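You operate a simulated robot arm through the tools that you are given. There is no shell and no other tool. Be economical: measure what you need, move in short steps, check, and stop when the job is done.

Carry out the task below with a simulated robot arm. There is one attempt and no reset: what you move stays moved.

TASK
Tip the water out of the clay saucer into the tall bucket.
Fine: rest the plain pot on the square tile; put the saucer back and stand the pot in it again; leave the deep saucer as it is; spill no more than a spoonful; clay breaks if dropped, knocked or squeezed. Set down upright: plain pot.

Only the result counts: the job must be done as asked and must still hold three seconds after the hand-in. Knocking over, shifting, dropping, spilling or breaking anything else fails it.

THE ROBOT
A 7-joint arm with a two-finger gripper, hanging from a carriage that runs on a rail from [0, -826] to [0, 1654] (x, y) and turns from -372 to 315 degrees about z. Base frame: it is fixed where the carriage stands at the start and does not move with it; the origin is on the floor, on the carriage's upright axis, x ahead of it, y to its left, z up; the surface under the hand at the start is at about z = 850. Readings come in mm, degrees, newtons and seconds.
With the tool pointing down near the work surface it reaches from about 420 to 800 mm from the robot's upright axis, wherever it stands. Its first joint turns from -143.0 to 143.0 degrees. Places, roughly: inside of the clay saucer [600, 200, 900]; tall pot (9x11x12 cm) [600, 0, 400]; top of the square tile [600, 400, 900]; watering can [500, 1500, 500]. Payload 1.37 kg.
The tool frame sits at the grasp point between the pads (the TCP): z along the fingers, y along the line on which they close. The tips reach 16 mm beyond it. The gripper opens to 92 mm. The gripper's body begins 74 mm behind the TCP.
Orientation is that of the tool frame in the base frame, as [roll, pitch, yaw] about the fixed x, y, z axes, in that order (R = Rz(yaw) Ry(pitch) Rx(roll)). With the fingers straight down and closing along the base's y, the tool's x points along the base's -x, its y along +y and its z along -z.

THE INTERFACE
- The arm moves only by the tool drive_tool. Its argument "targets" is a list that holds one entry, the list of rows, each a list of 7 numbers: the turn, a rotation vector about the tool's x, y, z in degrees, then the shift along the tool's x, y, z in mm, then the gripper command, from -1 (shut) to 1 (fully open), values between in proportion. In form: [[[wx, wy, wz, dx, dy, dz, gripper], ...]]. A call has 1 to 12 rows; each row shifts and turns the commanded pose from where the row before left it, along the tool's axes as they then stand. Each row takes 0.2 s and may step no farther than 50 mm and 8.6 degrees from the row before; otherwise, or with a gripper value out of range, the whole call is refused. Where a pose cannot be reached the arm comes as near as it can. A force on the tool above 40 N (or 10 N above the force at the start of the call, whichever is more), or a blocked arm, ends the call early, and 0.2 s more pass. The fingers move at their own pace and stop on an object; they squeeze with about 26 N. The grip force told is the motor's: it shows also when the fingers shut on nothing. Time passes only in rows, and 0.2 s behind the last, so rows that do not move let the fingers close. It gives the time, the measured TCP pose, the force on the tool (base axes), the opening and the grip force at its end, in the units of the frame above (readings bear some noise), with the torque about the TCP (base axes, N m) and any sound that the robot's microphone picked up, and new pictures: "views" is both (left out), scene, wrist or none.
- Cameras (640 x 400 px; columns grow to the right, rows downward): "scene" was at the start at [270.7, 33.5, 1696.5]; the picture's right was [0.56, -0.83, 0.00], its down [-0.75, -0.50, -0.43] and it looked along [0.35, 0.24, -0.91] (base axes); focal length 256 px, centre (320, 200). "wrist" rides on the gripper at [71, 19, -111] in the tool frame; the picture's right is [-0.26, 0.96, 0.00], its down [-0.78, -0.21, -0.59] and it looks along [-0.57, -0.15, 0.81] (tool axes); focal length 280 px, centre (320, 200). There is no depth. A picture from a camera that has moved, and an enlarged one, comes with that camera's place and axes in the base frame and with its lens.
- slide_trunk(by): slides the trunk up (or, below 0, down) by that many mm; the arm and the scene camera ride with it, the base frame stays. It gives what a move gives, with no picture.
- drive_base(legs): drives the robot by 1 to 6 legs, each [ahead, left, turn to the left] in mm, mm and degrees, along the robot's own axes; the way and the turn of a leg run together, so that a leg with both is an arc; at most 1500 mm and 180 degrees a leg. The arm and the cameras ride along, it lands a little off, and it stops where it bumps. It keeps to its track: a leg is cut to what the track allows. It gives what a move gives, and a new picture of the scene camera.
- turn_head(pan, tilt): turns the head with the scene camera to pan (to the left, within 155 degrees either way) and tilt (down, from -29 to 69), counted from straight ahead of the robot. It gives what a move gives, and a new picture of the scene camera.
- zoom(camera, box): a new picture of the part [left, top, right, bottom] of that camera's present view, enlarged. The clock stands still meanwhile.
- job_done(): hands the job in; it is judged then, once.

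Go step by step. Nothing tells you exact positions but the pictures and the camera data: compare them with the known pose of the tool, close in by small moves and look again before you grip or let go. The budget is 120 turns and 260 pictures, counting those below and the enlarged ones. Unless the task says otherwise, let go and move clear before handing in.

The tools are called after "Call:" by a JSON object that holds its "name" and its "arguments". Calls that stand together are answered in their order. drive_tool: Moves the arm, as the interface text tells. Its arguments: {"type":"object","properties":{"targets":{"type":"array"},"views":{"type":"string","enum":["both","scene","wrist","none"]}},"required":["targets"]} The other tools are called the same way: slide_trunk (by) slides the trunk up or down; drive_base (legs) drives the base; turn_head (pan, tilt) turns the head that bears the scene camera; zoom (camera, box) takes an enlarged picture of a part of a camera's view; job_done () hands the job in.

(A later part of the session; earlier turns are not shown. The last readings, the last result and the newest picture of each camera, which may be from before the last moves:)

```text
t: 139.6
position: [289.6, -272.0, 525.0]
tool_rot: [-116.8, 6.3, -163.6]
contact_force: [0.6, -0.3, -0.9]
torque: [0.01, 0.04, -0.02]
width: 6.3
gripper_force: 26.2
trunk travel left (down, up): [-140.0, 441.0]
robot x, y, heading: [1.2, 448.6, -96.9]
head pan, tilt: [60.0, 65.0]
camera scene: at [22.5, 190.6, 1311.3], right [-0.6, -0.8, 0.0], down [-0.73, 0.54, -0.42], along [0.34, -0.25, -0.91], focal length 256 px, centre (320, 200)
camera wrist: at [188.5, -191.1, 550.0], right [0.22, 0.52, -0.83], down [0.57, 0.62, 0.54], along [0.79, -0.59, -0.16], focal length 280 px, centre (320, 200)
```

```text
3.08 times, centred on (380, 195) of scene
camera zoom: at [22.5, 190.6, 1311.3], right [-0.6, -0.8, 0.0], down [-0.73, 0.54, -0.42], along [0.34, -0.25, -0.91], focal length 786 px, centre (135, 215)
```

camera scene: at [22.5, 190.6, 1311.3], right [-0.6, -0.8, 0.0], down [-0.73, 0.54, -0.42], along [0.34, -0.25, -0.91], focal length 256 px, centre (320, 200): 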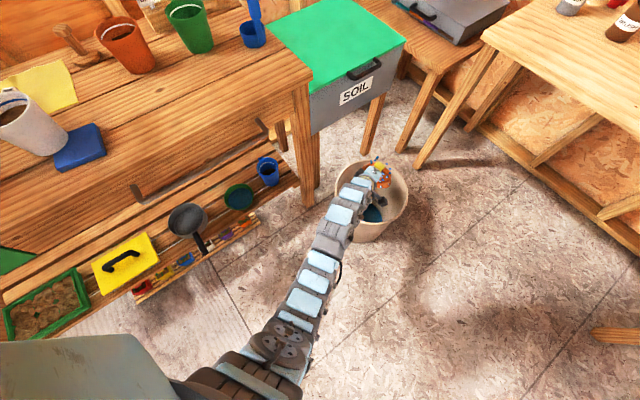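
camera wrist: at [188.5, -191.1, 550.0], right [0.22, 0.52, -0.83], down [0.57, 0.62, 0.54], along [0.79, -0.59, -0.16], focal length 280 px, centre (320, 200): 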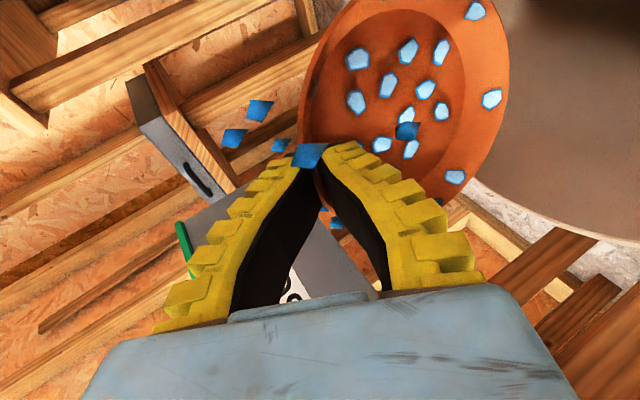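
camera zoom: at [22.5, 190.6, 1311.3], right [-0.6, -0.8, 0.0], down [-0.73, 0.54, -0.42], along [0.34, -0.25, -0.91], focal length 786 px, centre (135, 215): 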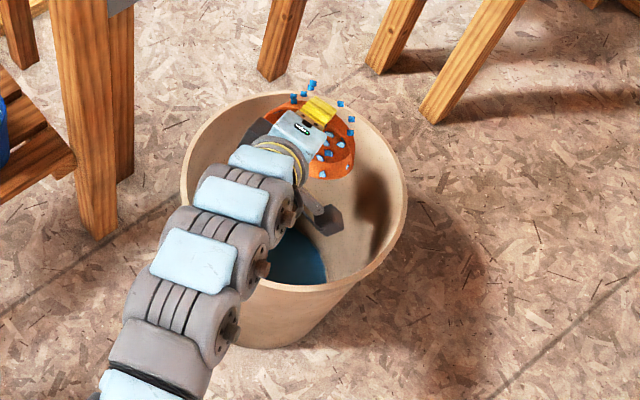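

The beads just cling to the saucer; it is empty and the water is in the bucket. I reverse the motions: pitch back, roll back.

Call:
{"name": "drive_tool", "arguments": {"targets": [[[-8, 0, 0, 0, 0, 0, -1], [-8, 0, 0, 0, 0, 0, -1], [-8, 0, 0, 0, 0, 0, -1], [-8, 0, 0, 0, 0, 0, -1], [-8, 0, 0, 0, 0, 0, -1], [0, 0, 8.25, 0, 0, 0, -1], [0, 0, 8.25, 0, 0, 0, -1], [0, 0, 8.25, 0, 0, 0, -1], [0, 0, 8.25, 0, 0, 0, -1], [0, 0, 8.25, 0, 0, 0, -1], [0, 0, 8.25, 0, 0, 0, -1], [0, 0, 8.25, 0, 0, 0, -1]]], "views": "none"}}

Call:
{"name": "drive_tool", "arguments": {"targets": [[[0, 0, 8.25, 0, 0, 0, -1], [0, 0, 8.25, 0, 0, 0, -1], [0, 0, 8.25, 0, 0, 0, -1], [0, 0, 8.25, 0, 0, 0, -1], [0, 0, 8.25, 0, 0, 0, -1], [0, 0, 8.25, 0, 0, 0, -1], [0, 0, 8.25, 0, 0, 0, -1], [0, 0, 8.25, 0, 0, 0, -1], [0, 0, 8.25, 0, 0, 0, -1], [0, 0, 8.25, 0, 0, 0, -1], [0, 0, 0, 0, 0, 0, -1]]], "views": "none"}}

Call:
{"name": "drive_tool", "arguments": {"targets": [[[0, 0, 8.25, 0, 0, 0, -1], [0, 0, 8.25, 0, 0, 0, -1], [0, 0, 8.25, 0, 0, 0, -1], [0, 0, 0, 0, 0, 0, -1]]], "views": "wrist"}}

```text
t: 142.2
position: [289.2, -273.2, 525.1]
tool_rot: [-172.9, 22.8, 138.7]
contact_force: [0.6, 0.4, -2.0]
torque: [-0.01, -0.01, -0.01]
width: 5.7
gripper_force: 25.9
trunk travel left (down, up): [-140.0, 441.0]
robot x, y, heading: [-3.4, 441.6, -96.7]
head pan, tilt: [60.0, 65.0]
```

```text
t: 144.6
position: [289.9, -270.6, 523.7]
tool_rot: [157.8, 9.5, 53.0]
contact_force: [1.0, 0.4, -1.6]
torque: [0.01, 0.11, 0.04]
width: 6.0
gripper_force: 25.7
trunk travel left (down, up): [-140.0, 441.0]
robot x, y, heading: [2.4, 448.3, -97.0]
head pan, tilt: [60.0, 65.0]
```

```text
t: 145.6
position: [290.0, -270.5, 523.6]
tool_rot: [156.0, -0.3, 30.1]
contact_force: [-0.4, 0.1, -1.0]
torque: [0.07, 0.04, -0.03]
width: 5.9
gripper_force: 26.2
trunk travel left (down, up): [-140.0, 441.0]
robot x, y, heading: [-0.1, 448.0, -96.9]
head pan, tilt: [60.0, 65.0]
camera wrist: at [337.4, -213.2, 634.3], right [0.21, -0.9, 0.39], down [-0.89, -0.02, 0.45], along [-0.4, -0.45, -0.8], focal length 280 px, centre (320, 200)
```

wrist: 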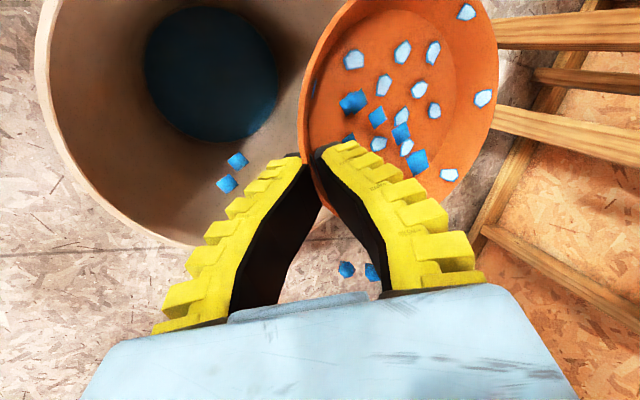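

Now raise the trunk and drive back to the bench the same way.

Call:
{"name": "slide_trunk", "arguments": {"by": 440}}

Call:
{"name": "drive_base", "arguments": {"legs": [[-304, -36.5, 0]]}}

Call:
{"name": "drive_base", "arguments": {"legs": [[0, 0, 20.3]]}}

Call:
{"name": "zoom", "arguments": {"camera": "wrist", "box": [0, 0, 640, 400]}}

```text
refused: 440 is not a number from -400 to 400
```

```text
t: 147.7
position: [290.4, 35.1, 524.2]
tool_rot: [156.1, -0.3, 30.3]
contact_force: [-0.2, 1.1, -1.1]
torque: [0.09, 0.04, 0.0]
width: 6.2
gripper_force: 26.1
trunk travel left (down, up): [-140.0, 441.0]
robot x, y, heading: [-2.2, 749.0, -96.7]
head pan, tilt: [60.0, 65.0]
camera scene: at [22.6, 495.5, 1311.2], right [-0.6, -0.8, 0.0], down [-0.73, 0.54, -0.42], along [0.34, -0.25, -0.91], focal length 256 px, centre (320, 200)
```

scene: 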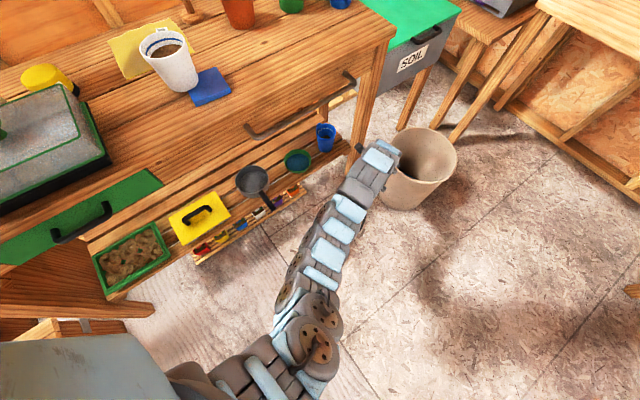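

```text
t: 149.2
position: [503.4, 165.7, 521.8]
tool_rot: [156.3, 0.1, 49.1]
contact_force: [-0.2, 0.6, -1.4]
torque: [0.06, 0.07, -0.01]
width: 6.0
gripper_force: 25.9
trunk travel left (down, up): [-140.0, 441.0]
robot x, y, heading: [-1.9, 750.2, -77.5]
head pan, tilt: [60.0, 65.0]
stopped in leg 1: the robot was blocked; the commanded pose is now the measured one
camera scene: at [104.7, 516.9, 1311.2], right [-0.3, -0.95, 0.0], down [-0.87, 0.27, -0.42], along [0.4, -0.13, -0.91], focal length 256 px, centre (320, 200)
```

scene: 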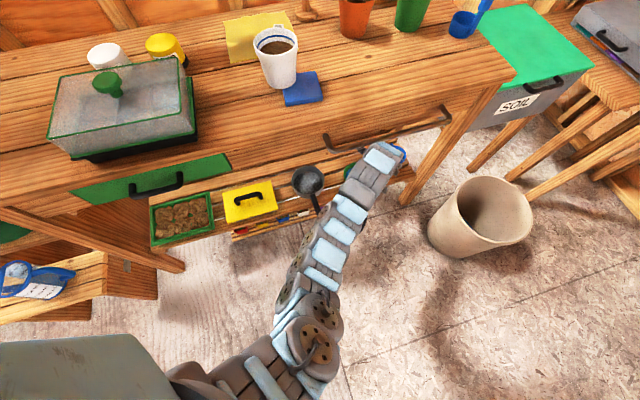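

```text
1.00 times, centred on (320, 200) of wrist (not enlarged: the box is as wide or as high as the picture)
camera zoom: at [530.6, 236.6, 632.1], right [0.5, -0.78, 0.39], down [-0.84, -0.31, 0.45], along [-0.23, -0.55, -0.8], focal length 280 px, centre (320, 200)
```

zoom: 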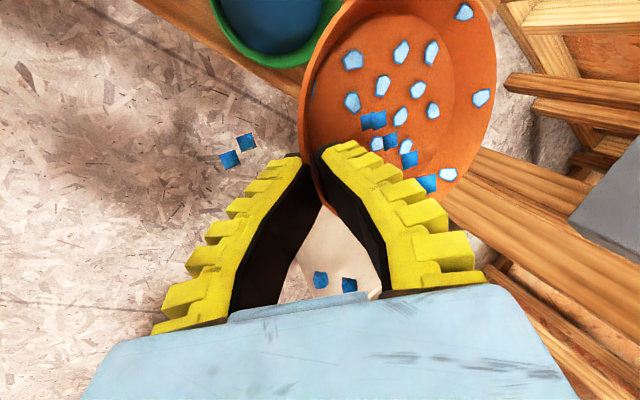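

My trunk command was refused (limit 400), so the arm swung in low and was blocked by the bench – the tool itself feels no force. I swing straight back out first.

Call:
{"name": "drive_base", "arguments": {"legs": [[0, 0, -19.5]]}}

```text
t: 150.7
position: [287.8, 32.8, 523.0]
tool_rot: [156.0, 0.1, 30.0]
contact_force: [0.0, 0.0, -1.1]
torque: [0.08, 0.05, 0.01]
width: 6.0
gripper_force: 26.0
trunk travel left (down, up): [-140.0, 441.0]
robot x, y, heading: [-0.6, 750.3, -96.6]
head pan, tilt: [60.0, 65.0]
camera scene: at [23.5, 495.2, 1311.3], right [-0.6, -0.8, 0.0], down [-0.73, 0.54, -0.42], along [0.34, -0.25, -0.91], focal length 256 px, centre (320, 200)
```

scene: 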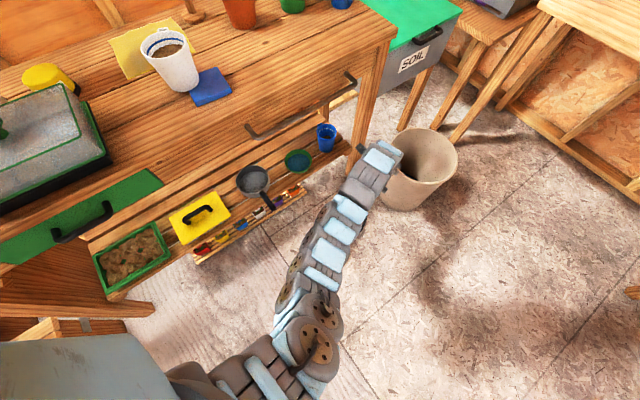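

Everything on the shelf and bench looks unchanged. Now raise the trunk properly in two steps.

Call:
{"name": "slide_trunk", "arguments": {"by": 400}}

Call:
{"name": "slide_trunk", "arguments": {"by": 40}}

```text
t: 154.5
position: [287.3, 32.2, 924.1]
tool_rot: [156.2, -0.1, 30.1]
contact_force: [0.4, 0.3, -1.1]
torque: [0.09, 0.04, 0.01]
width: 6.1
gripper_force: 25.7
trunk travel left (down, up): [-540.0, 41.0]
robot x, y, heading: [0.3, 745.9, -96.8]
head pan, tilt: [60.0, 65.0]
```

```text
t: 155.4
position: [288.2, 32.5, 963.4]
tool_rot: [156.1, 0.0, 30.0]
contact_force: [0.1, 0.3, -1.5]
torque: [0.06, 0.03, -0.02]
width: 6.1
gripper_force: 26.1
trunk travel left (down, up): [-580.0, 1.0]
robot x, y, heading: [-0.8, 754.5, -96.6]
head pan, tilt: [60.0, 65.0]
```

At safe height again (z 963). Swing left 20.3°.

Call:
{"name": "drive_base", "arguments": {"legs": [[0, 0, 20.3]]}}

Call:
{"name": "zoom", "arguments": {"camera": "wrist", "box": [0, 0, 640, 400]}}

```text
t: 156.8
position: [518.0, 175.6, 962.7]
tool_rot: [156.1, 0.1, 50.1]
contact_force: [0.3, 1.3, -0.7]
torque: [0.04, 0.08, 0.0]
width: 6.1
gripper_force: 26.1
trunk travel left (down, up): [-580.0, 1.0]
robot x, y, heading: [2.8, 749.1, -76.4]
head pan, tilt: [60.0, 65.0]
camera scene: at [110.0, 518.8, 1751.3], right [-0.28, -0.96, 0.0], down [-0.87, 0.26, -0.42], along [0.41, -0.12, -0.91], focal length 256 px, centre (320, 200)
```

scene: 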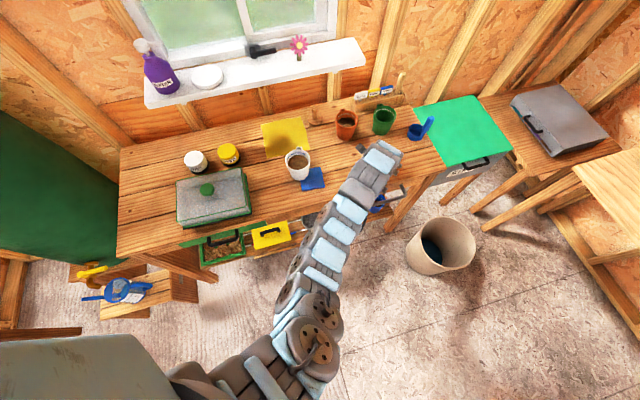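

```text
1.00 times, centred on (320, 200) of wrist (not enlarged: the box is as wide or as high as the picture)
camera zoom: at [542.2, 246.4, 1073.2], right [0.51, -0.77, 0.39], down [-0.83, -0.32, 0.45], along [-0.22, -0.56, -0.8], focal length 280 px, centre (320, 200)
```

zoom: 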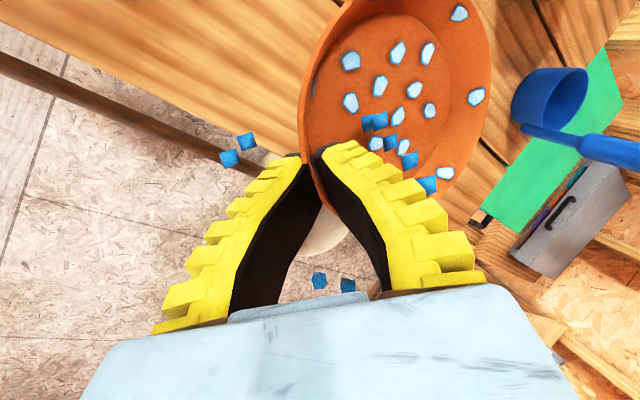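

Shift 34 mm sideways to the original spot and lower to just above the bench.

Call:
{"name": "drive_tool", "arguments": {"targets": [[[0, 0, 0, 17, 0, 0, -1], [0, 0, 0, 17, 0, 0, -1], [0, 0, 0, 0, -8, 18, -1], [0, 0, 0, 0, -8, 18, -1], [0, 0, 0, 0, -8, 18, -1], [0, 0, 0, 0, -4, 9, -1], [0, 0, 0, 0, 0, 0, -1]]]}}

Call:
{"name": "zoom", "arguments": {"camera": "wrist", "box": [220, 0, 540, 200]}}

Call:
{"name": "zoom", "arguments": {"camera": "scene", "box": [330, 120, 430, 220]}}

```text
t: 158.4
position: [538.6, 201.3, 895.7]
tool_rot: [156.1, 0.0, 50.1]
contact_force: [-0.6, -0.4, -0.9]
torque: [0.04, 0.02, 0.03]
width: 5.9
gripper_force: 26.2
trunk travel left (down, up): [-580.0, 1.0]
robot x, y, heading: [-1.8, 754.7, -76.5]
head pan, tilt: [60.0, 65.0]
camera scene: at [109.9, 518.8, 1751.3], right [-0.28, -0.96, 0.0], down [-0.87, 0.26, -0.42], along [0.41, -0.12, -0.91], focal length 256 px, centre (320, 200)
camera wrist: at [563.9, 271.8, 1004.9], right [0.51, -0.77, 0.39], down [-0.83, -0.32, 0.45], along [-0.22, -0.56, -0.8], focal length 280 px, centre (320, 200)
```

scene: 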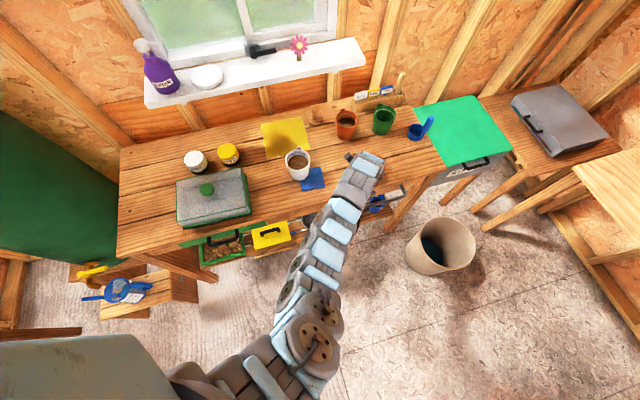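
wrist: 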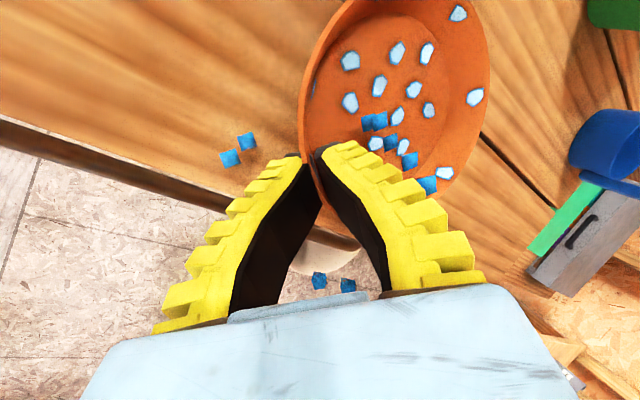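

```text
2.00 times, centred on (380, 100) of wrist
camera zoom: at [563.9, 271.8, 1004.9], right [0.51, -0.77, 0.39], down [-0.83, -0.32, 0.45], along [-0.22, -0.56, -0.8], focal length 561 px, centre (200, 400)
```

zoom: 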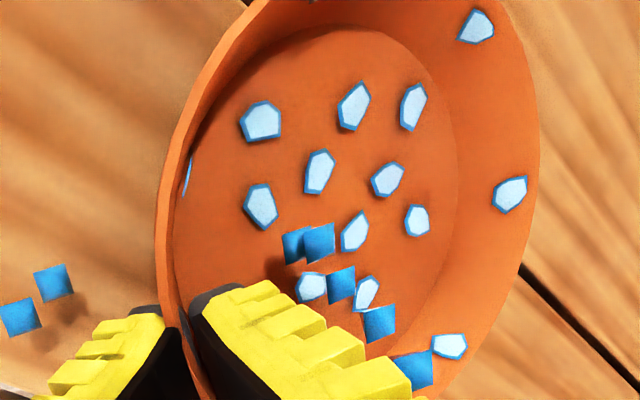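

```text
4.00 times, centred on (380, 170) of scene
camera zoom: at [109.9, 518.8, 1751.3], right [-0.28, -0.96, 0.0], down [-0.87, 0.26, -0.42], along [0.41, -0.12, -0.91], focal length 1022 px, centre (80, 320)
```

zoom: 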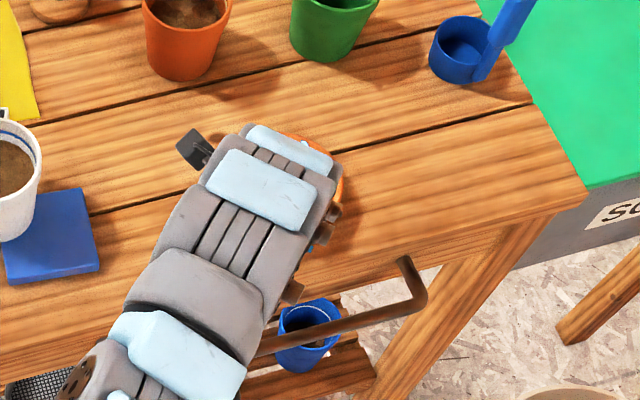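

The saucer's far side sagged ~4°; I level it with a small lean correction, then lower gently to contact.

Call:
{"name": "drive_tool", "arguments": {"targets": [[[-2, 0, 0, 0, -1.6, 3.7, -1], [-1.8, 0, 0, 0, -1.6, 3.7, -1], [0, 0, 0, 0, -1.9, 3.5, -1], [0, 0, 0, 0, -0.95, 1.75, -1], [0, 0, 0, 0, 0, 0, -1]]], "views": "wrist"}}

Call:
{"name": "drive_tool", "arguments": {"targets": [[[0, 0, 0, 0, -0.95, 1.75, -1], [0, 0, 0, 0, 0, 0, -1]]], "views": "none"}}

Call:
{"name": "drive_tool", "arguments": {"targets": [[[0, 0, 0, 0, -0.7, 1.3, -1], [0, 0, 0, 0, 0, 0, -1]]], "views": "none"}}

```text
t: 159.7
position: [539.3, 201.7, 881.2]
tool_rot: [152.1, 0.0, 50.2]
contact_force: [0.3, 1.1, -0.5]
torque: [0.09, -0.07, -0.01]
width: 6.0
gripper_force: 25.9
trunk travel left (down, up): [-580.0, 1.0]
robot x, y, heading: [0.6, 750.2, -76.3]
head pan, tilt: [60.0, 65.0]
camera wrist: at [558.9, 277.0, 988.3], right [0.49, -0.75, 0.45], down [-0.85, -0.3, 0.42], along [-0.18, -0.59, -0.79], focal length 280 px, centre (320, 200)
```

wrist: 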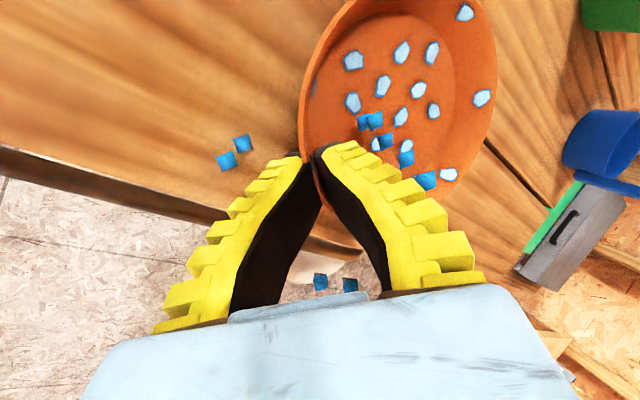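

```text
t: 160.2
position: [539.4, 201.1, 878.8]
tool_rot: [152.2, 0.0, 50.2]
contact_force: [-0.2, 1.3, 4.4]
torque: [0.18, -0.17, 0.05]
width: 5.9
gripper_force: 25.8
trunk travel left (down, up): [-580.0, 1.0]
robot x, y, heading: [2.3, 750.7, -76.6]
head pan, tilt: [60.0, 65.0]
```

```text
t: 160.8
position: [539.6, 200.4, 877.5]
tool_rot: [152.1, 0.1, 50.1]
contact_force: [-1.8, 2.6, 6.4]
torque: [0.22, -0.2, 0.12]
width: 6.0
gripper_force: 26.4
trunk travel left (down, up): [-580.0, 1.0]
robot x, y, heading: [-2.2, 750.3, -76.4]
head pan, tilt: [60.0, 65.0]
```

The saucer is on the bench. I open slowly and withdraw along the lean.

Call:
{"name": "drive_tool", "arguments": {"targets": [[[0, 0, 0, 0, 0, 0, -0.93], [0, 0, 0, 0, 0, 0, -0.88], [0, 0, 0, 0, 0, 0, -0.82], [0, 0, 0, 0, 0, 0, -0.76], [0, 0, 0, 0, 0, 0, -0.76]]], "views": "wrist"}}

Call:
{"name": "zoom", "arguments": {"camera": "wrist", "box": [220, 60, 460, 210]}}

```text
t: 162.1
position: [539.4, 201.3, 877.4]
tool_rot: [152.3, 0.0, 50.0]
contact_force: [-0.3, -0.9, -0.3]
torque: [0.03, -0.02, -0.04]
width: 15.7
gripper_force: 3.7
trunk travel left (down, up): [-580.0, 1.0]
robot x, y, heading: [0.1, 748.6, -76.2]
head pan, tilt: [60.0, 65.0]
camera wrist: at [559.0, 276.9, 984.6], right [0.49, -0.75, 0.45], down [-0.85, -0.3, 0.42], along [-0.18, -0.59, -0.79], focal length 280 px, centre (320, 200)
```

wrist: 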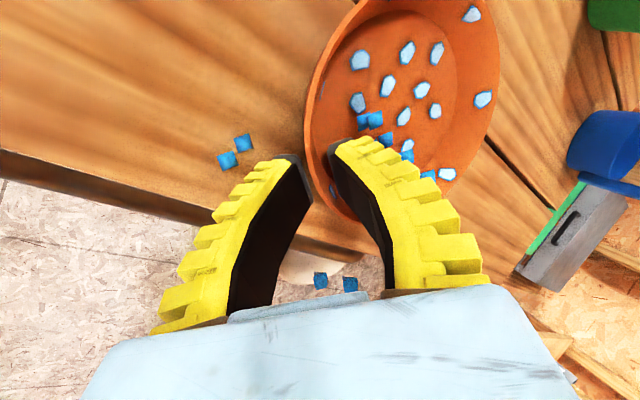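

```text
2.67 times, centred on (340, 135) of wrist
camera zoom: at [559.0, 276.9, 984.6], right [0.49, -0.75, 0.45], down [-0.85, -0.3, 0.42], along [-0.18, -0.59, -0.79], focal length 748 px, centre (267, 373)
```

zoom: 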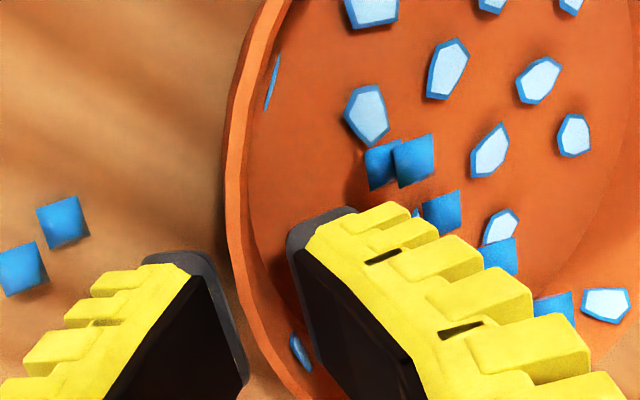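

Released; the beads on the fingers move with the gripper. Withdraw and look.

Call:
{"name": "drive_tool", "arguments": {"targets": [[[0, 0, 0, 0, 0, -8, -0.76], [0, 0, 0, 0, 0, -15, -0.7], [0, 0, 0, 0, 0, -25, -0.5], [0, 0, 0, 0, 0, -35, 0], [0, 0, 0, 0, 0, -35, 0.5], [0, 0, 0, 0, 0, 0, 1]]]}}

Call:
{"name": "zoom", "arguments": {"camera": "scene", "box": [270, 110, 430, 220]}}

```text
t: 163.4
position: [497.7, 234.6, 982.1]
tool_rot: [152.3, 0.0, 50.1]
contact_force: [0.4, 0.2, 0.5]
torque: [-0.01, 0.01, 0.0]
width: 91.9
gripper_force: 0.2
trunk travel left (down, up): [-580.0, 1.0]
robot x, y, heading: [0.8, 750.2, -76.6]
head pan, tilt: [60.0, 65.0]
camera scene: at [110.0, 518.8, 1751.3], right [-0.28, -0.96, 0.0], down [-0.87, 0.26, -0.42], along [0.41, -0.12, -0.91], focal length 256 px, centre (320, 200)
camera wrist: at [516.3, 311.4, 1090.0], right [0.49, -0.75, 0.45], down [-0.85, -0.3, 0.42], along [-0.18, -0.59, -0.79], focal length 280 px, centre (320, 200)
```

scene: 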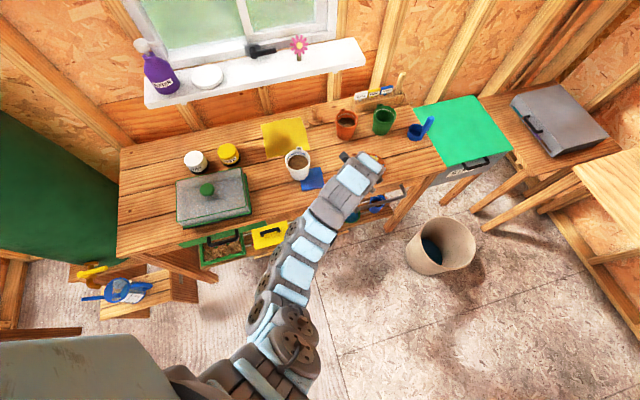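
wrist: 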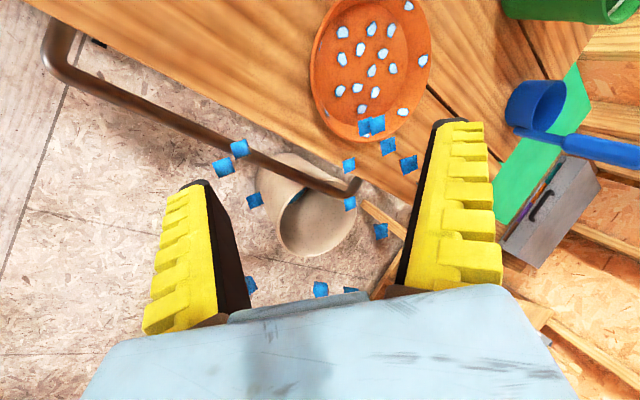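

```text
3.64 times, centred on (350, 165) of scene
camera zoom: at [110.0, 518.8, 1751.3], right [-0.28, -0.96, 0.0], down [-0.87, 0.26, -0.42], along [0.41, -0.12, -0.91], focal length 930 px, centre (211, 327)
```

zoom: 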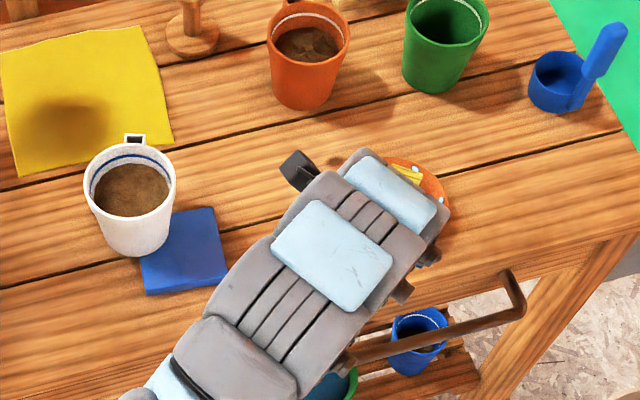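

The saucer is back in place. Next the pot: I'll return to the right-hand stance that worked before. Raise and extend the hand, drive right, then turn the carriage.

Call:
{"name": "drive_tool", "arguments": {"targets": [[[0, 0, 0, 0, 30, -13.5, 1], [0, 0, 0, 0, 30, -13.5, 1], [0, 0, 0, 0, 30, -13.5, 1], [0, 0, 0, 0, 30, -13.5, 1], [0, 0, 0, 0, 30, -13.5, 1], [0, 0, 0, 0, 0, 0, 1]]], "views": "none"}}

Call:
{"name": "drive_base", "arguments": {"legs": [[855, -207, 0]]}}

```text
t: 164.8
position: [575.0, 172.3, 1110.7]
tool_rot: [152.2, 0.0, 50.1]
contact_force: [0.1, 0.7, -0.7]
torque: [0.0, 0.0, -0.02]
width: 91.9
gripper_force: 0.0
trunk travel left (down, up): [-580.0, 1.0]
robot x, y, heading: [2.3, 750.1, -76.4]
head pan, tilt: [60.0, 65.0]
```

```text
t: 169.5
position: [570.1, -703.6, 1111.8]
tool_rot: [152.3, -0.1, 49.6]
contact_force: [-0.2, 0.0, -0.1]
torque: [0.01, 0.02, 0.01]
width: 92.0
gripper_force: 0.0
trunk travel left (down, up): [-580.0, 1.0]
robot x, y, heading: [-1.2, -122.4, -76.9]
head pan, tilt: [60.0, 65.0]
camera scene: at [107.9, -352.8, 1751.3], right [-0.29, -0.96, 0.0], down [-0.87, 0.26, -0.42], along [0.4, -0.12, -0.91], focal length 256 px, centre (320, 200)
```

scene: 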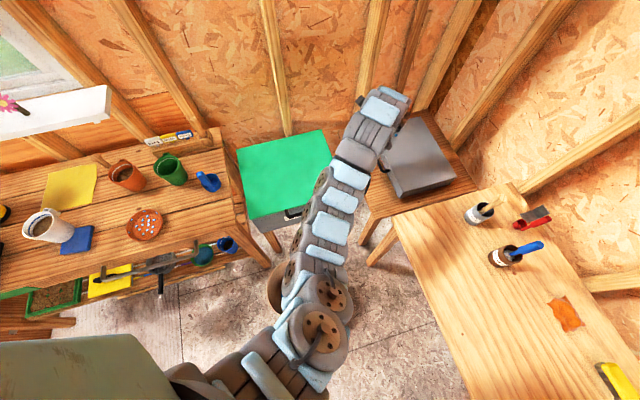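

Turn the carriage left 75° and roll the wrist so the fingers close sideways again.

Call:
{"name": "drive_base", "arguments": {"legs": [[0, 0, 75]]}}

Call:
{"name": "drive_tool", "arguments": {"targets": [[[0, 0, -8.2, 0, 0, 0, 1], [0, 0, -8.2, 0, 0, 0, 1], [0, 0, -8.2, 0, 0, 0, 1], [0, 0, -8.2, 0, 0, 0, 1], [0, 0, -8.2, 0, 0, 0, 1], [0, 0, -8.2, 0, 0, 0, 1], [0, 0, -8.2, 0, 0, 0, 1], [0, 0, -8.2, 0, 0, 0, 1], [0, 0, -8.2, 0, 0, 0, 1], [0, 0, -8.2, 0, 0, 0, 1], [0, 0, -8, 0, 0, 0, 1], [0, 0, 0, 0, 0, 0, 1]]]}}

```text
t: 173.1
position: [704.5, 289.3, 1111.4]
tool_rot: [152.3, 0.0, 125.5]
contact_force: [0.0, 0.6, 0.5]
torque: [0.01, 0.01, 0.0]
width: 92.1
gripper_force: 0.0
trunk travel left (down, up): [-580.0, 1.0]
robot x, y, heading: [1.2, -118.1, -1.2]
head pan, tilt: [60.0, 65.0]
camera scene: at [251.3, -72.9, 1751.3], right [0.86, -0.52, 0.0], down [-0.47, -0.78, -0.42], along [0.22, 0.36, -0.91], focal length 256 px, centre (320, 200)
```

scene: 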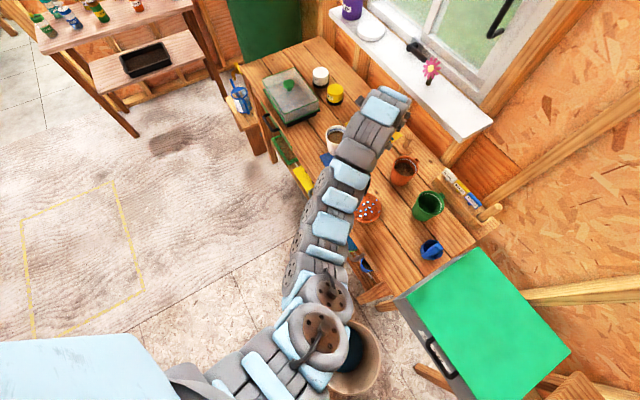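

```text
t: 175.7
position: [703.3, 289.0, 1110.8]
tool_rot: [-179.9, 27.7, -144.3]
contact_force: [-0.6, 0.6, -0.9]
torque: [-0.01, 0.01, -0.02]
width: 91.9
gripper_force: 0.0
trunk travel left (down, up): [-580.0, 1.0]
robot x, y, heading: [1.2, -118.8, -1.2]
head pan, tilt: [60.0, 65.0]
camera scene: at [251.3, -72.9, 1751.3], right [0.86, -0.52, 0.0], down [-0.47, -0.78, -0.42], along [0.22, 0.36, -0.91], focal length 256 px, centre (320, 200)
camera wrist: at [600.8, 238.1, 1177.8], right [-0.37, 0.92, 0.12], down [0.46, 0.07, 0.88], along [0.8, 0.39, -0.45], focal length 280 px, centre (320, 200)
```

scene: 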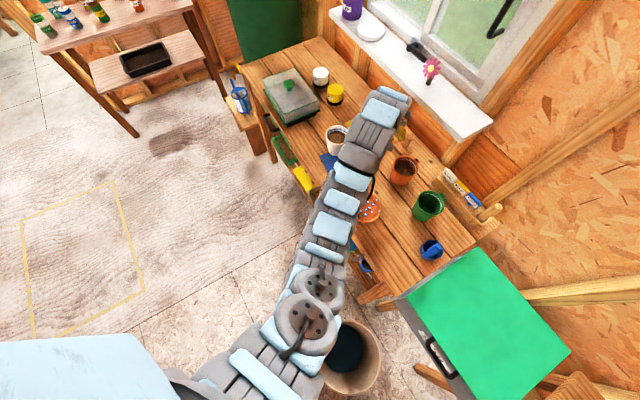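
wrist: 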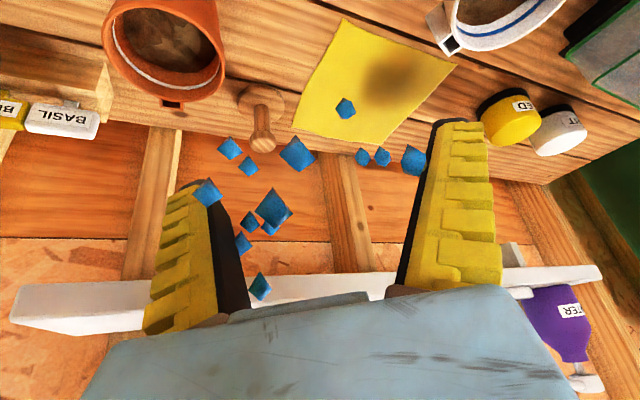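

Now place the robot for the pot, move above it at safe height, and pitch the tool to 60°.

Call:
{"name": "drive_base", "arguments": {"legs": [[0, -55, 0]]}}

Call:
{"name": "drive_tool", "arguments": {"targets": [[[0, 0, 0, 1.4, 35.7, 7, 1], [0, 0, 0, 1.4, 35.7, 7, 1], [0, 0, 0, 1.4, 35.7, 7, 1], [0, 0, 0, 1.4, 35.7, 7, 1], [0, 0, 0, 1.4, 35.7, 7, 1], [-3.25, 0, -6.2, 0, 0, 0, 1], [0, -8, 0, 0, 0, 0, 1], [0, -8, 0, 0, 0, 0, 1], [0, -8, 0, 0, 0, 0, 1], [0, -8, 0, 0, 0, 0, 1], [0, 0, 0, 0, 0, 0, 1]]]}}

```text
t: 176.7
position: [704.8, 234.9, 1112.9]
tool_rot: [180.0, 27.8, -144.4]
contact_force: [0.1, -0.1, -0.3]
torque: [-0.01, -0.02, 0.0]
width: 91.8
gripper_force: 0.0
trunk travel left (down, up): [-580.0, 1.0]
robot x, y, heading: [-2.2, -175.1, -0.9]
head pan, tilt: [60.0, 65.0]
camera scene: at [251.3, -127.4, 1751.3], right [0.86, -0.52, 0.0], down [-0.47, -0.78, -0.42], along [0.22, 0.36, -0.91], focal length 256 px, centre (320, 200)
```

scene: 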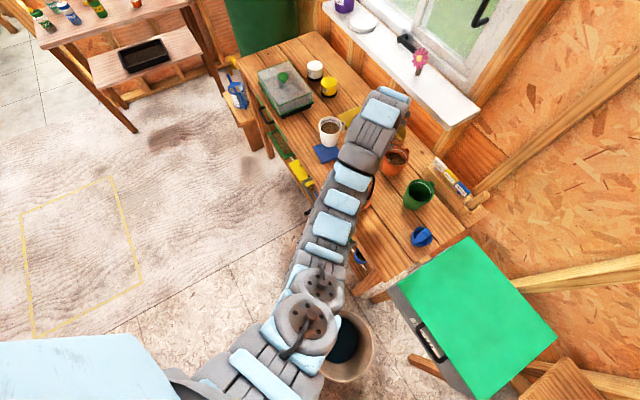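

```text
t: 179.1
position: [608.2, 388.2, 1079.1]
tool_rot: [180.0, 59.8, -137.4]
contact_force: [0.6, -0.1, 0.8]
torque: [-0.01, 0.0, 0.0]
width: 91.8
gripper_force: 0.1
trunk travel left (down, up): [-580.0, 1.0]
robot x, y, heading: [1.6, -171.2, -1.2]
head pan, tilt: [60.0, 65.0]
camera scene: at [251.3, -127.4, 1751.3], right [0.86, -0.52, 0.0], down [-0.47, -0.78, -0.42], along [0.22, 0.36, -0.91], focal length 256 px, centre (320, 200)
camera wrist: at [498.4, 310.9, 1073.5], right [-0.56, 0.8, 0.23], down [0.06, -0.24, 0.97], along [0.83, 0.55, 0.09], focal length 280 px, centre (320, 200)
```

scene: 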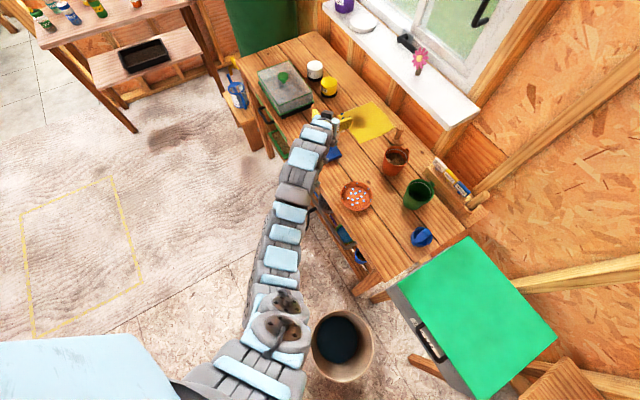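
wrist: 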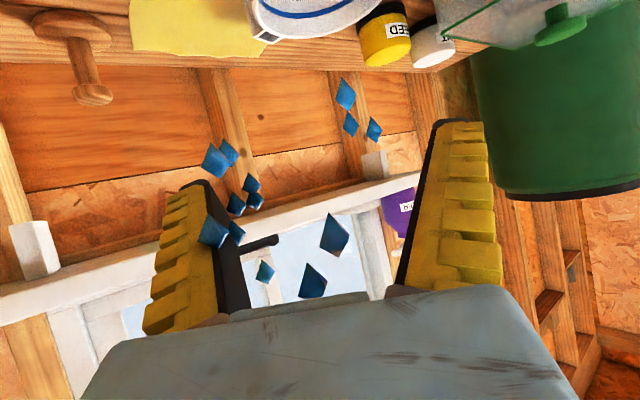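

Retreat down and back to the stand-off in front of the pot.

Call:
{"name": "drive_tool", "arguments": {"targets": [[[0, 0, 0, 30, 5, -1.5, 1], [0, 0, 0, 30, 5, -1.5, 1], [0, 0, 0, 30, 5, -1.5, 1], [0, 0, 0, 30, 5, -1.5, 1], [0, 0, 0, 0, 0, 0, 1]]]}}

Call:
{"name": "zoom", "arguments": {"camera": "wrist", "box": [200, 0, 420, 180]}}

Call:
{"name": "zoom", "arguments": {"camera": "scene", "box": [290, 100, 370, 170]}}

```text
t: 180.3
position: [547.9, 357.2, 976.2]
tool_rot: [-180.0, 59.6, -137.5]
contact_force: [0.0, 0.4, -0.1]
torque: [-0.02, 0.01, 0.02]
width: 91.9
gripper_force: 0.1
trunk travel left (down, up): [-580.0, 1.0]
robot x, y, heading: [-1.0, -176.4, -1.4]
head pan, tilt: [60.0, 65.0]
camera scene: at [251.3, -127.4, 1751.3], right [0.86, -0.52, 0.0], down [-0.47, -0.78, -0.42], along [0.22, 0.36, -0.91], focal length 256 px, centre (320, 200)
camera wrist: at [438.0, 281.2, 972.2], right [-0.56, 0.8, 0.23], down [0.06, -0.23, 0.97], along [0.83, 0.55, 0.08], focal length 280 px, centre (320, 200)
```

scene: 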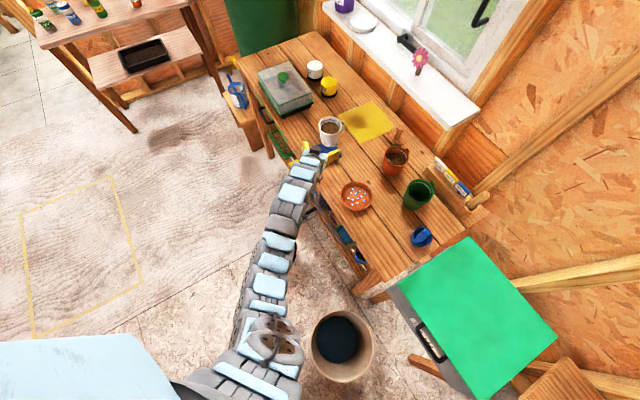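
wrist: 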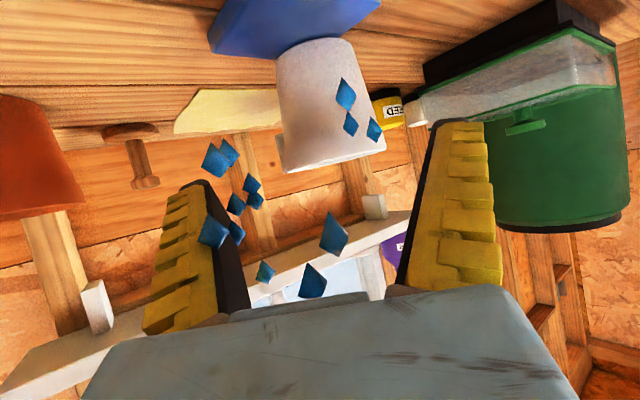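

```text
2.22 times, centred on (310, 90) of wrist
camera zoom: at [438.0, 281.2, 972.2], right [-0.56, 0.8, 0.23], down [0.06, -0.23, 0.97], along [0.83, 0.55, 0.08], focal length 623 px, centre (342, 444)
```

zoom: 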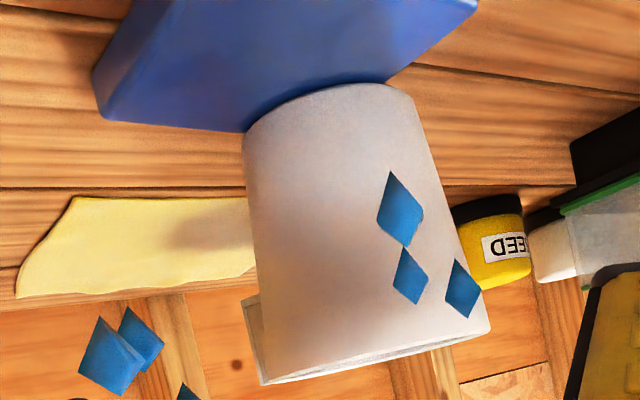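

```text
5.71 times, centred on (330, 135) of scene
camera zoom: at [251.3, -127.4, 1751.3], right [0.86, -0.52, 0.0], down [-0.47, -0.78, -0.42], along [0.22, 0.36, -0.91], focal length 1461 px, centre (263, 571)
```

zoom: 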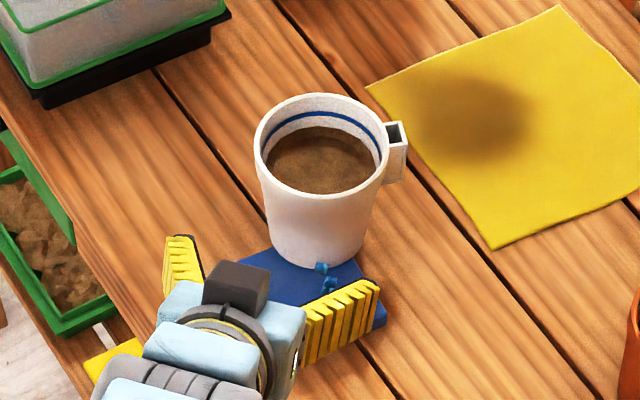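

The pot is upright, axis ≈(636, 443). I bring the robot 30 mm closer for reach, then approach half-way with centring.

Call:
{"name": "drive_base", "arguments": {"legs": [[0, 30, 0]]}}

Call:
{"name": "drive_tool", "arguments": {"targets": [[[0, 0, 0, 0, -6.3, 0, 1], [0, 0, 0, 0, -6.3, 5, 1], [0, 0, 0, 0, -6, 15, 1], [0, 0, 0, 0, 0, 20, 1], [0, 0, 0, 0, 0, 20, 1], [0, 0, 0, 0, 0, 0, 1]]]}}

Call:
{"name": "zoom", "arguments": {"camera": "wrist", "box": [160, 20, 480, 220]}}

```text
t: 181.1
position: [547.4, 384.5, 978.1]
tool_rot: [-180.0, 59.7, -137.4]
contact_force: [0.4, -0.1, -0.5]
torque: [0.0, 0.03, 0.03]
width: 91.8
gripper_force: 0.0
trunk travel left (down, up): [-580.0, 1.0]
robot x, y, heading: [2.0, -146.2, -1.1]
head pan, tilt: [60.0, 65.0]
camera scene: at [251.3, -98.6, 1751.3], right [0.86, -0.52, 0.0], down [-0.47, -0.78, -0.42], along [0.22, 0.36, -0.91], focal length 256 px, centre (320, 200)
```

scene: 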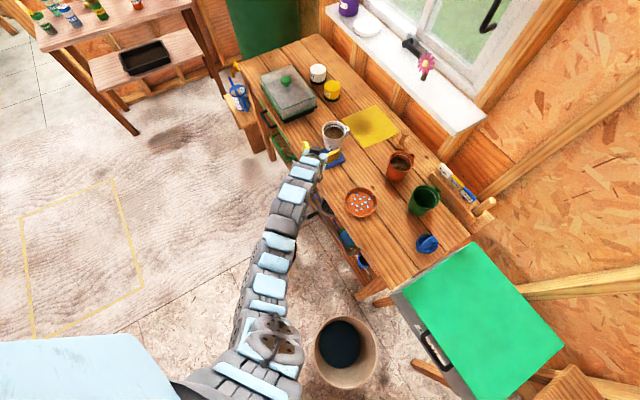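

```text
t: 182.5
position: [598.4, 407.4, 946.6]
tool_rot: [-179.9, 59.8, -137.3]
contact_force: [0.2, -0.2, 0.1]
torque: [-0.01, 0.02, -0.01]
width: 91.7
gripper_force: 0.1
trunk travel left (down, up): [-580.0, 1.0]
robot x, y, heading: [0.2, -146.7, -1.1]
head pan, tilt: [60.0, 65.0]
camera scene: at [251.4, -98.6, 1751.3], right [0.86, -0.52, 0.0], down [-0.47, -0.78, -0.42], along [0.22, 0.36, -0.91], focal length 256 px, centre (320, 200)
camera wrist: at [489.3, 331.6, 942.4], right [-0.55, 0.8, 0.23], down [0.06, -0.23, 0.97], along [0.83, 0.55, 0.08], focal length 280 px, centre (320, 200)
```

scene: 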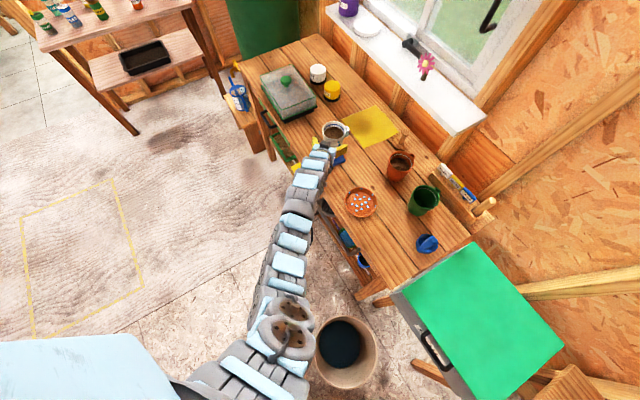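
wrist: 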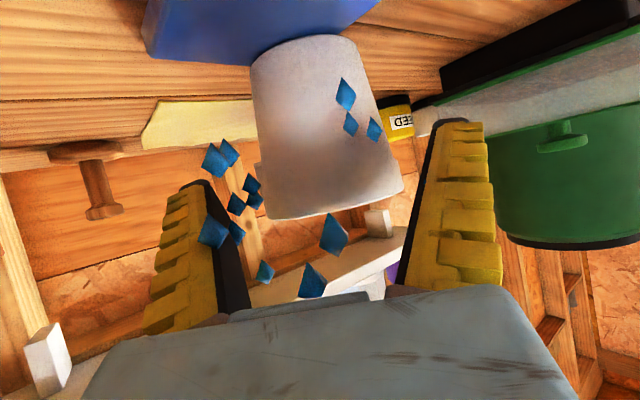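

```text
2.00 times, centred on (320, 120) of wrist
camera zoom: at [489.3, 331.6, 942.4], right [-0.55, 0.8, 0.23], down [0.06, -0.23, 0.97], along [0.83, 0.55, 0.08], focal length 561 px, centre (320, 360)
```

zoom: 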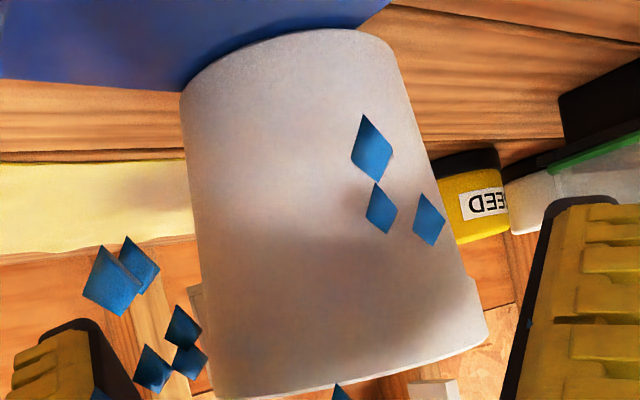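

Centred to within 1 mm. Continue in fully, then check.

Call:
{"name": "drive_tool", "arguments": {"targets": [[[0, 0, 0, 0, 0, 16, 1], [0, 0, 0, 0, 0, 16, 1], [0, 0, 0, 0, 0, 16, 1], [0, 0, 0, 0, 0, 14, 1], [0, 0, 0, 0, 0, 0, 1]]]}}

Call:
{"name": "zoom", "arguments": {"camera": "scene", "box": [300, 105, 370, 175]}}

```text
t: 183.7
position: [637.5, 443.1, 917.3]
tool_rot: [179.9, 59.9, -137.5]
contact_force: [-0.2, -1.3, -0.2]
torque: [-0.07, 0.0, -0.02]
width: 91.4
gripper_force: 0.1
trunk travel left (down, up): [-580.0, 1.0]
robot x, y, heading: [-2.4, -147.5, -1.0]
head pan, tilt: [60.0, 65.0]
camera scene: at [251.3, -98.5, 1751.3], right [0.86, -0.52, 0.0], down [-0.47, -0.78, -0.42], along [0.22, 0.36, -0.91], focal length 256 px, centre (320, 200)
camera wrist: at [528.3, 368.3, 911.8], right [-0.56, 0.8, 0.23], down [0.06, -0.24, 0.97], along [0.83, 0.55, 0.08], focal length 280 px, centre (320, 200)
```

scene: 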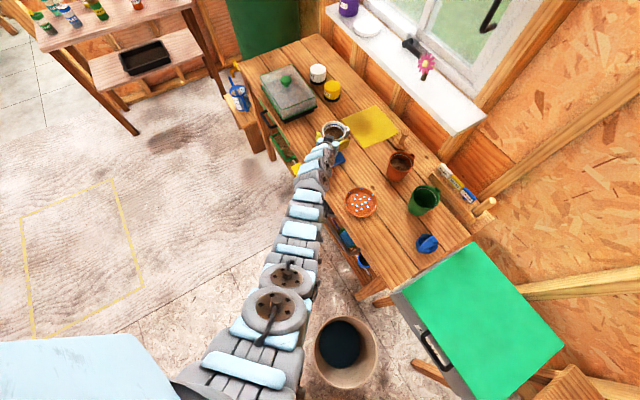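
wrist: 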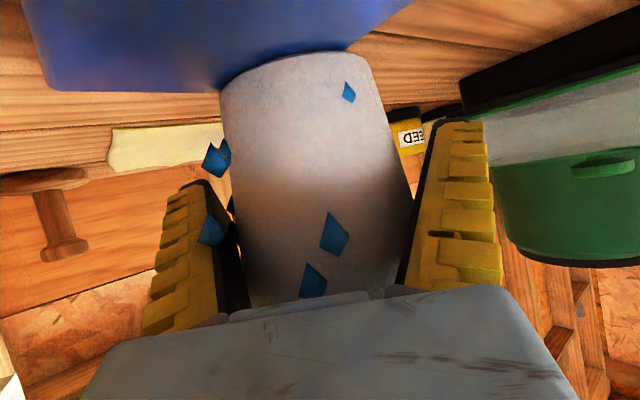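

```text
5.71 times, centred on (335, 140) of scene
camera zoom: at [251.3, -98.5, 1751.3], right [0.86, -0.52, 0.0], down [-0.47, -0.78, -0.42], along [0.22, 0.36, -0.91], focal length 1461 px, centre (234, 543)
```

zoom: 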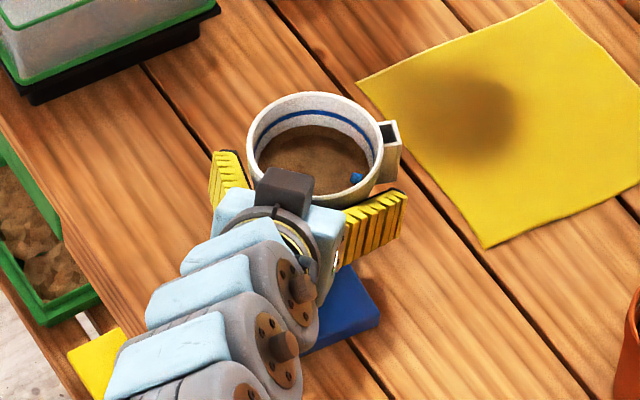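

Well seated. Close gradually on the pot.

Call:
{"name": "drive_tool", "arguments": {"targets": [[[0, 0, 0, 0, 0, 0, 0.87], [0, 0, 0, 0, 0, 0, 0.8], [0, 0, 0, 0, 0, 0, 0.76], [0, 0, 0, 0, 0, 0, 0.72], [0, 0, 0, 0, 0, 0, 0.72]]], "views": "none"}}

Call:
{"name": "drive_tool", "arguments": {"targets": [[[0, 0, 0, 0, 0, 0, 0.68], [0, 0, 0, 0, 0, 0, 0.64], [0, 0, 0, 0, 0, 0, 0.6], [0, 0, 0, 0, 0, 0, 0.56], [0, 0, 0, 0, 0, 0, 0.56]]], "views": "wrist"}}

```text
t: 184.9
position: [637.9, 442.8, 916.4]
tool_rot: [179.9, 59.8, -137.4]
contact_force: [-0.7, 0.7, -0.4]
torque: [0.0, 0.01, 0.01]
width: 80.2
gripper_force: 1.3
trunk travel left (down, up): [-580.0, 1.0]
robot x, y, heading: [-3.0, -145.5, -1.0]
head pan, tilt: [60.0, 65.0]
```

```text
t: 186.1
position: [637.5, 443.1, 915.8]
tool_rot: [-179.9, 59.7, -137.4]
contact_force: [0.1, -0.3, 0.4]
torque: [0.0, -0.01, -0.02]
width: 78.2
gripper_force: 25.7
trunk travel left (down, up): [-580.0, 1.0]
robot x, y, heading: [-0.5, -146.3, -1.1]
head pan, tilt: [60.0, 65.0]
camera wrist: at [528.2, 367.7, 911.4], right [-0.56, 0.8, 0.23], down [0.06, -0.23, 0.97], along [0.83, 0.55, 0.08], focal length 280 px, centre (320, 200)
```

wrist: 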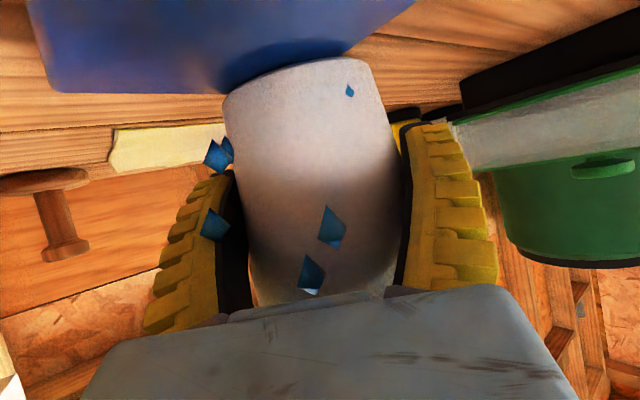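

Gripped at 78 mm diameter, a fuller hold than before. Lift straight up.

Call:
{"name": "drive_tool", "arguments": {"targets": [[[0, 0, 0, -4.3, 0, -2.5, 0.5], [0, 0, 0, -8.6, 0, -5, 0.5], [0, 0, 0, -13, 0, -7.5, 0.5], [0, 0, 0, -13, 0, -7.5, 0.5], [0, 0, 0, -13, 0, -7.5, 0.5], [0, 0, 0, 0, 0, 0, 0.5]]]}}

Call:
{"name": "zoom", "arguments": {"camera": "scene", "box": [300, 100, 380, 230]}}

```text
t: 187.5
position: [638.5, 442.6, 974.5]
tool_rot: [180.0, 59.7, -137.4]
contact_force: [-0.8, -0.1, -0.4]
torque: [0.01, 0.04, 0.02]
width: 78.4
gripper_force: 25.9
trunk travel left (down, up): [-580.0, 1.0]
robot x, y, heading: [1.2, -146.9, -0.8]
head pan, tilt: [60.0, 65.0]
camera scene: at [251.3, -98.6, 1751.3], right [0.86, -0.52, 0.0], down [-0.47, -0.78, -0.42], along [0.22, 0.36, -0.91], focal length 256 px, centre (320, 200)
camera wrist: at [528.3, 368.3, 970.9], right [-0.56, 0.8, 0.23], down [0.06, -0.23, 0.97], along [0.83, 0.55, 0.08], focal length 280 px, centre (320, 200)
```

scene: 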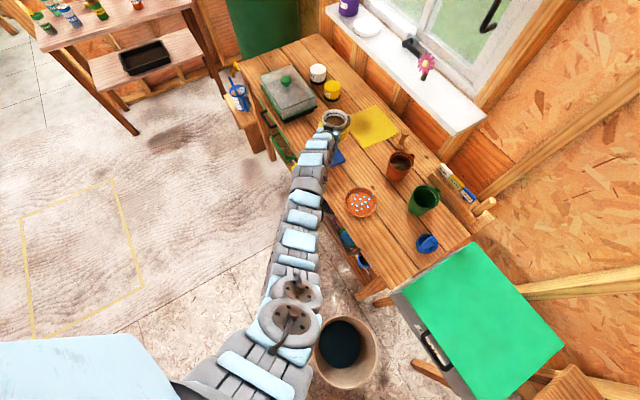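
wrist: 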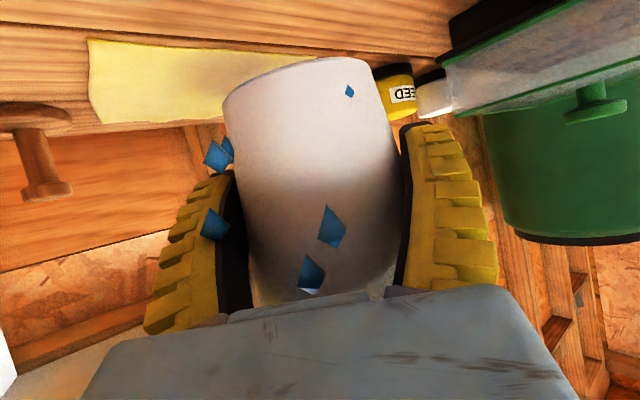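

```text
3.08 times, centred on (340, 165) of scene
camera zoom: at [251.3, -98.6, 1751.3], right [0.86, -0.52, 0.0], down [-0.47, -0.78, -0.42], along [0.22, 0.36, -0.91], focal length 786 px, centre (258, 308)
```

zoom: 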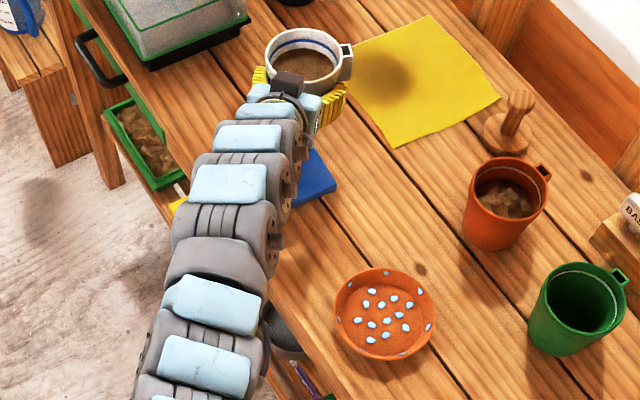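

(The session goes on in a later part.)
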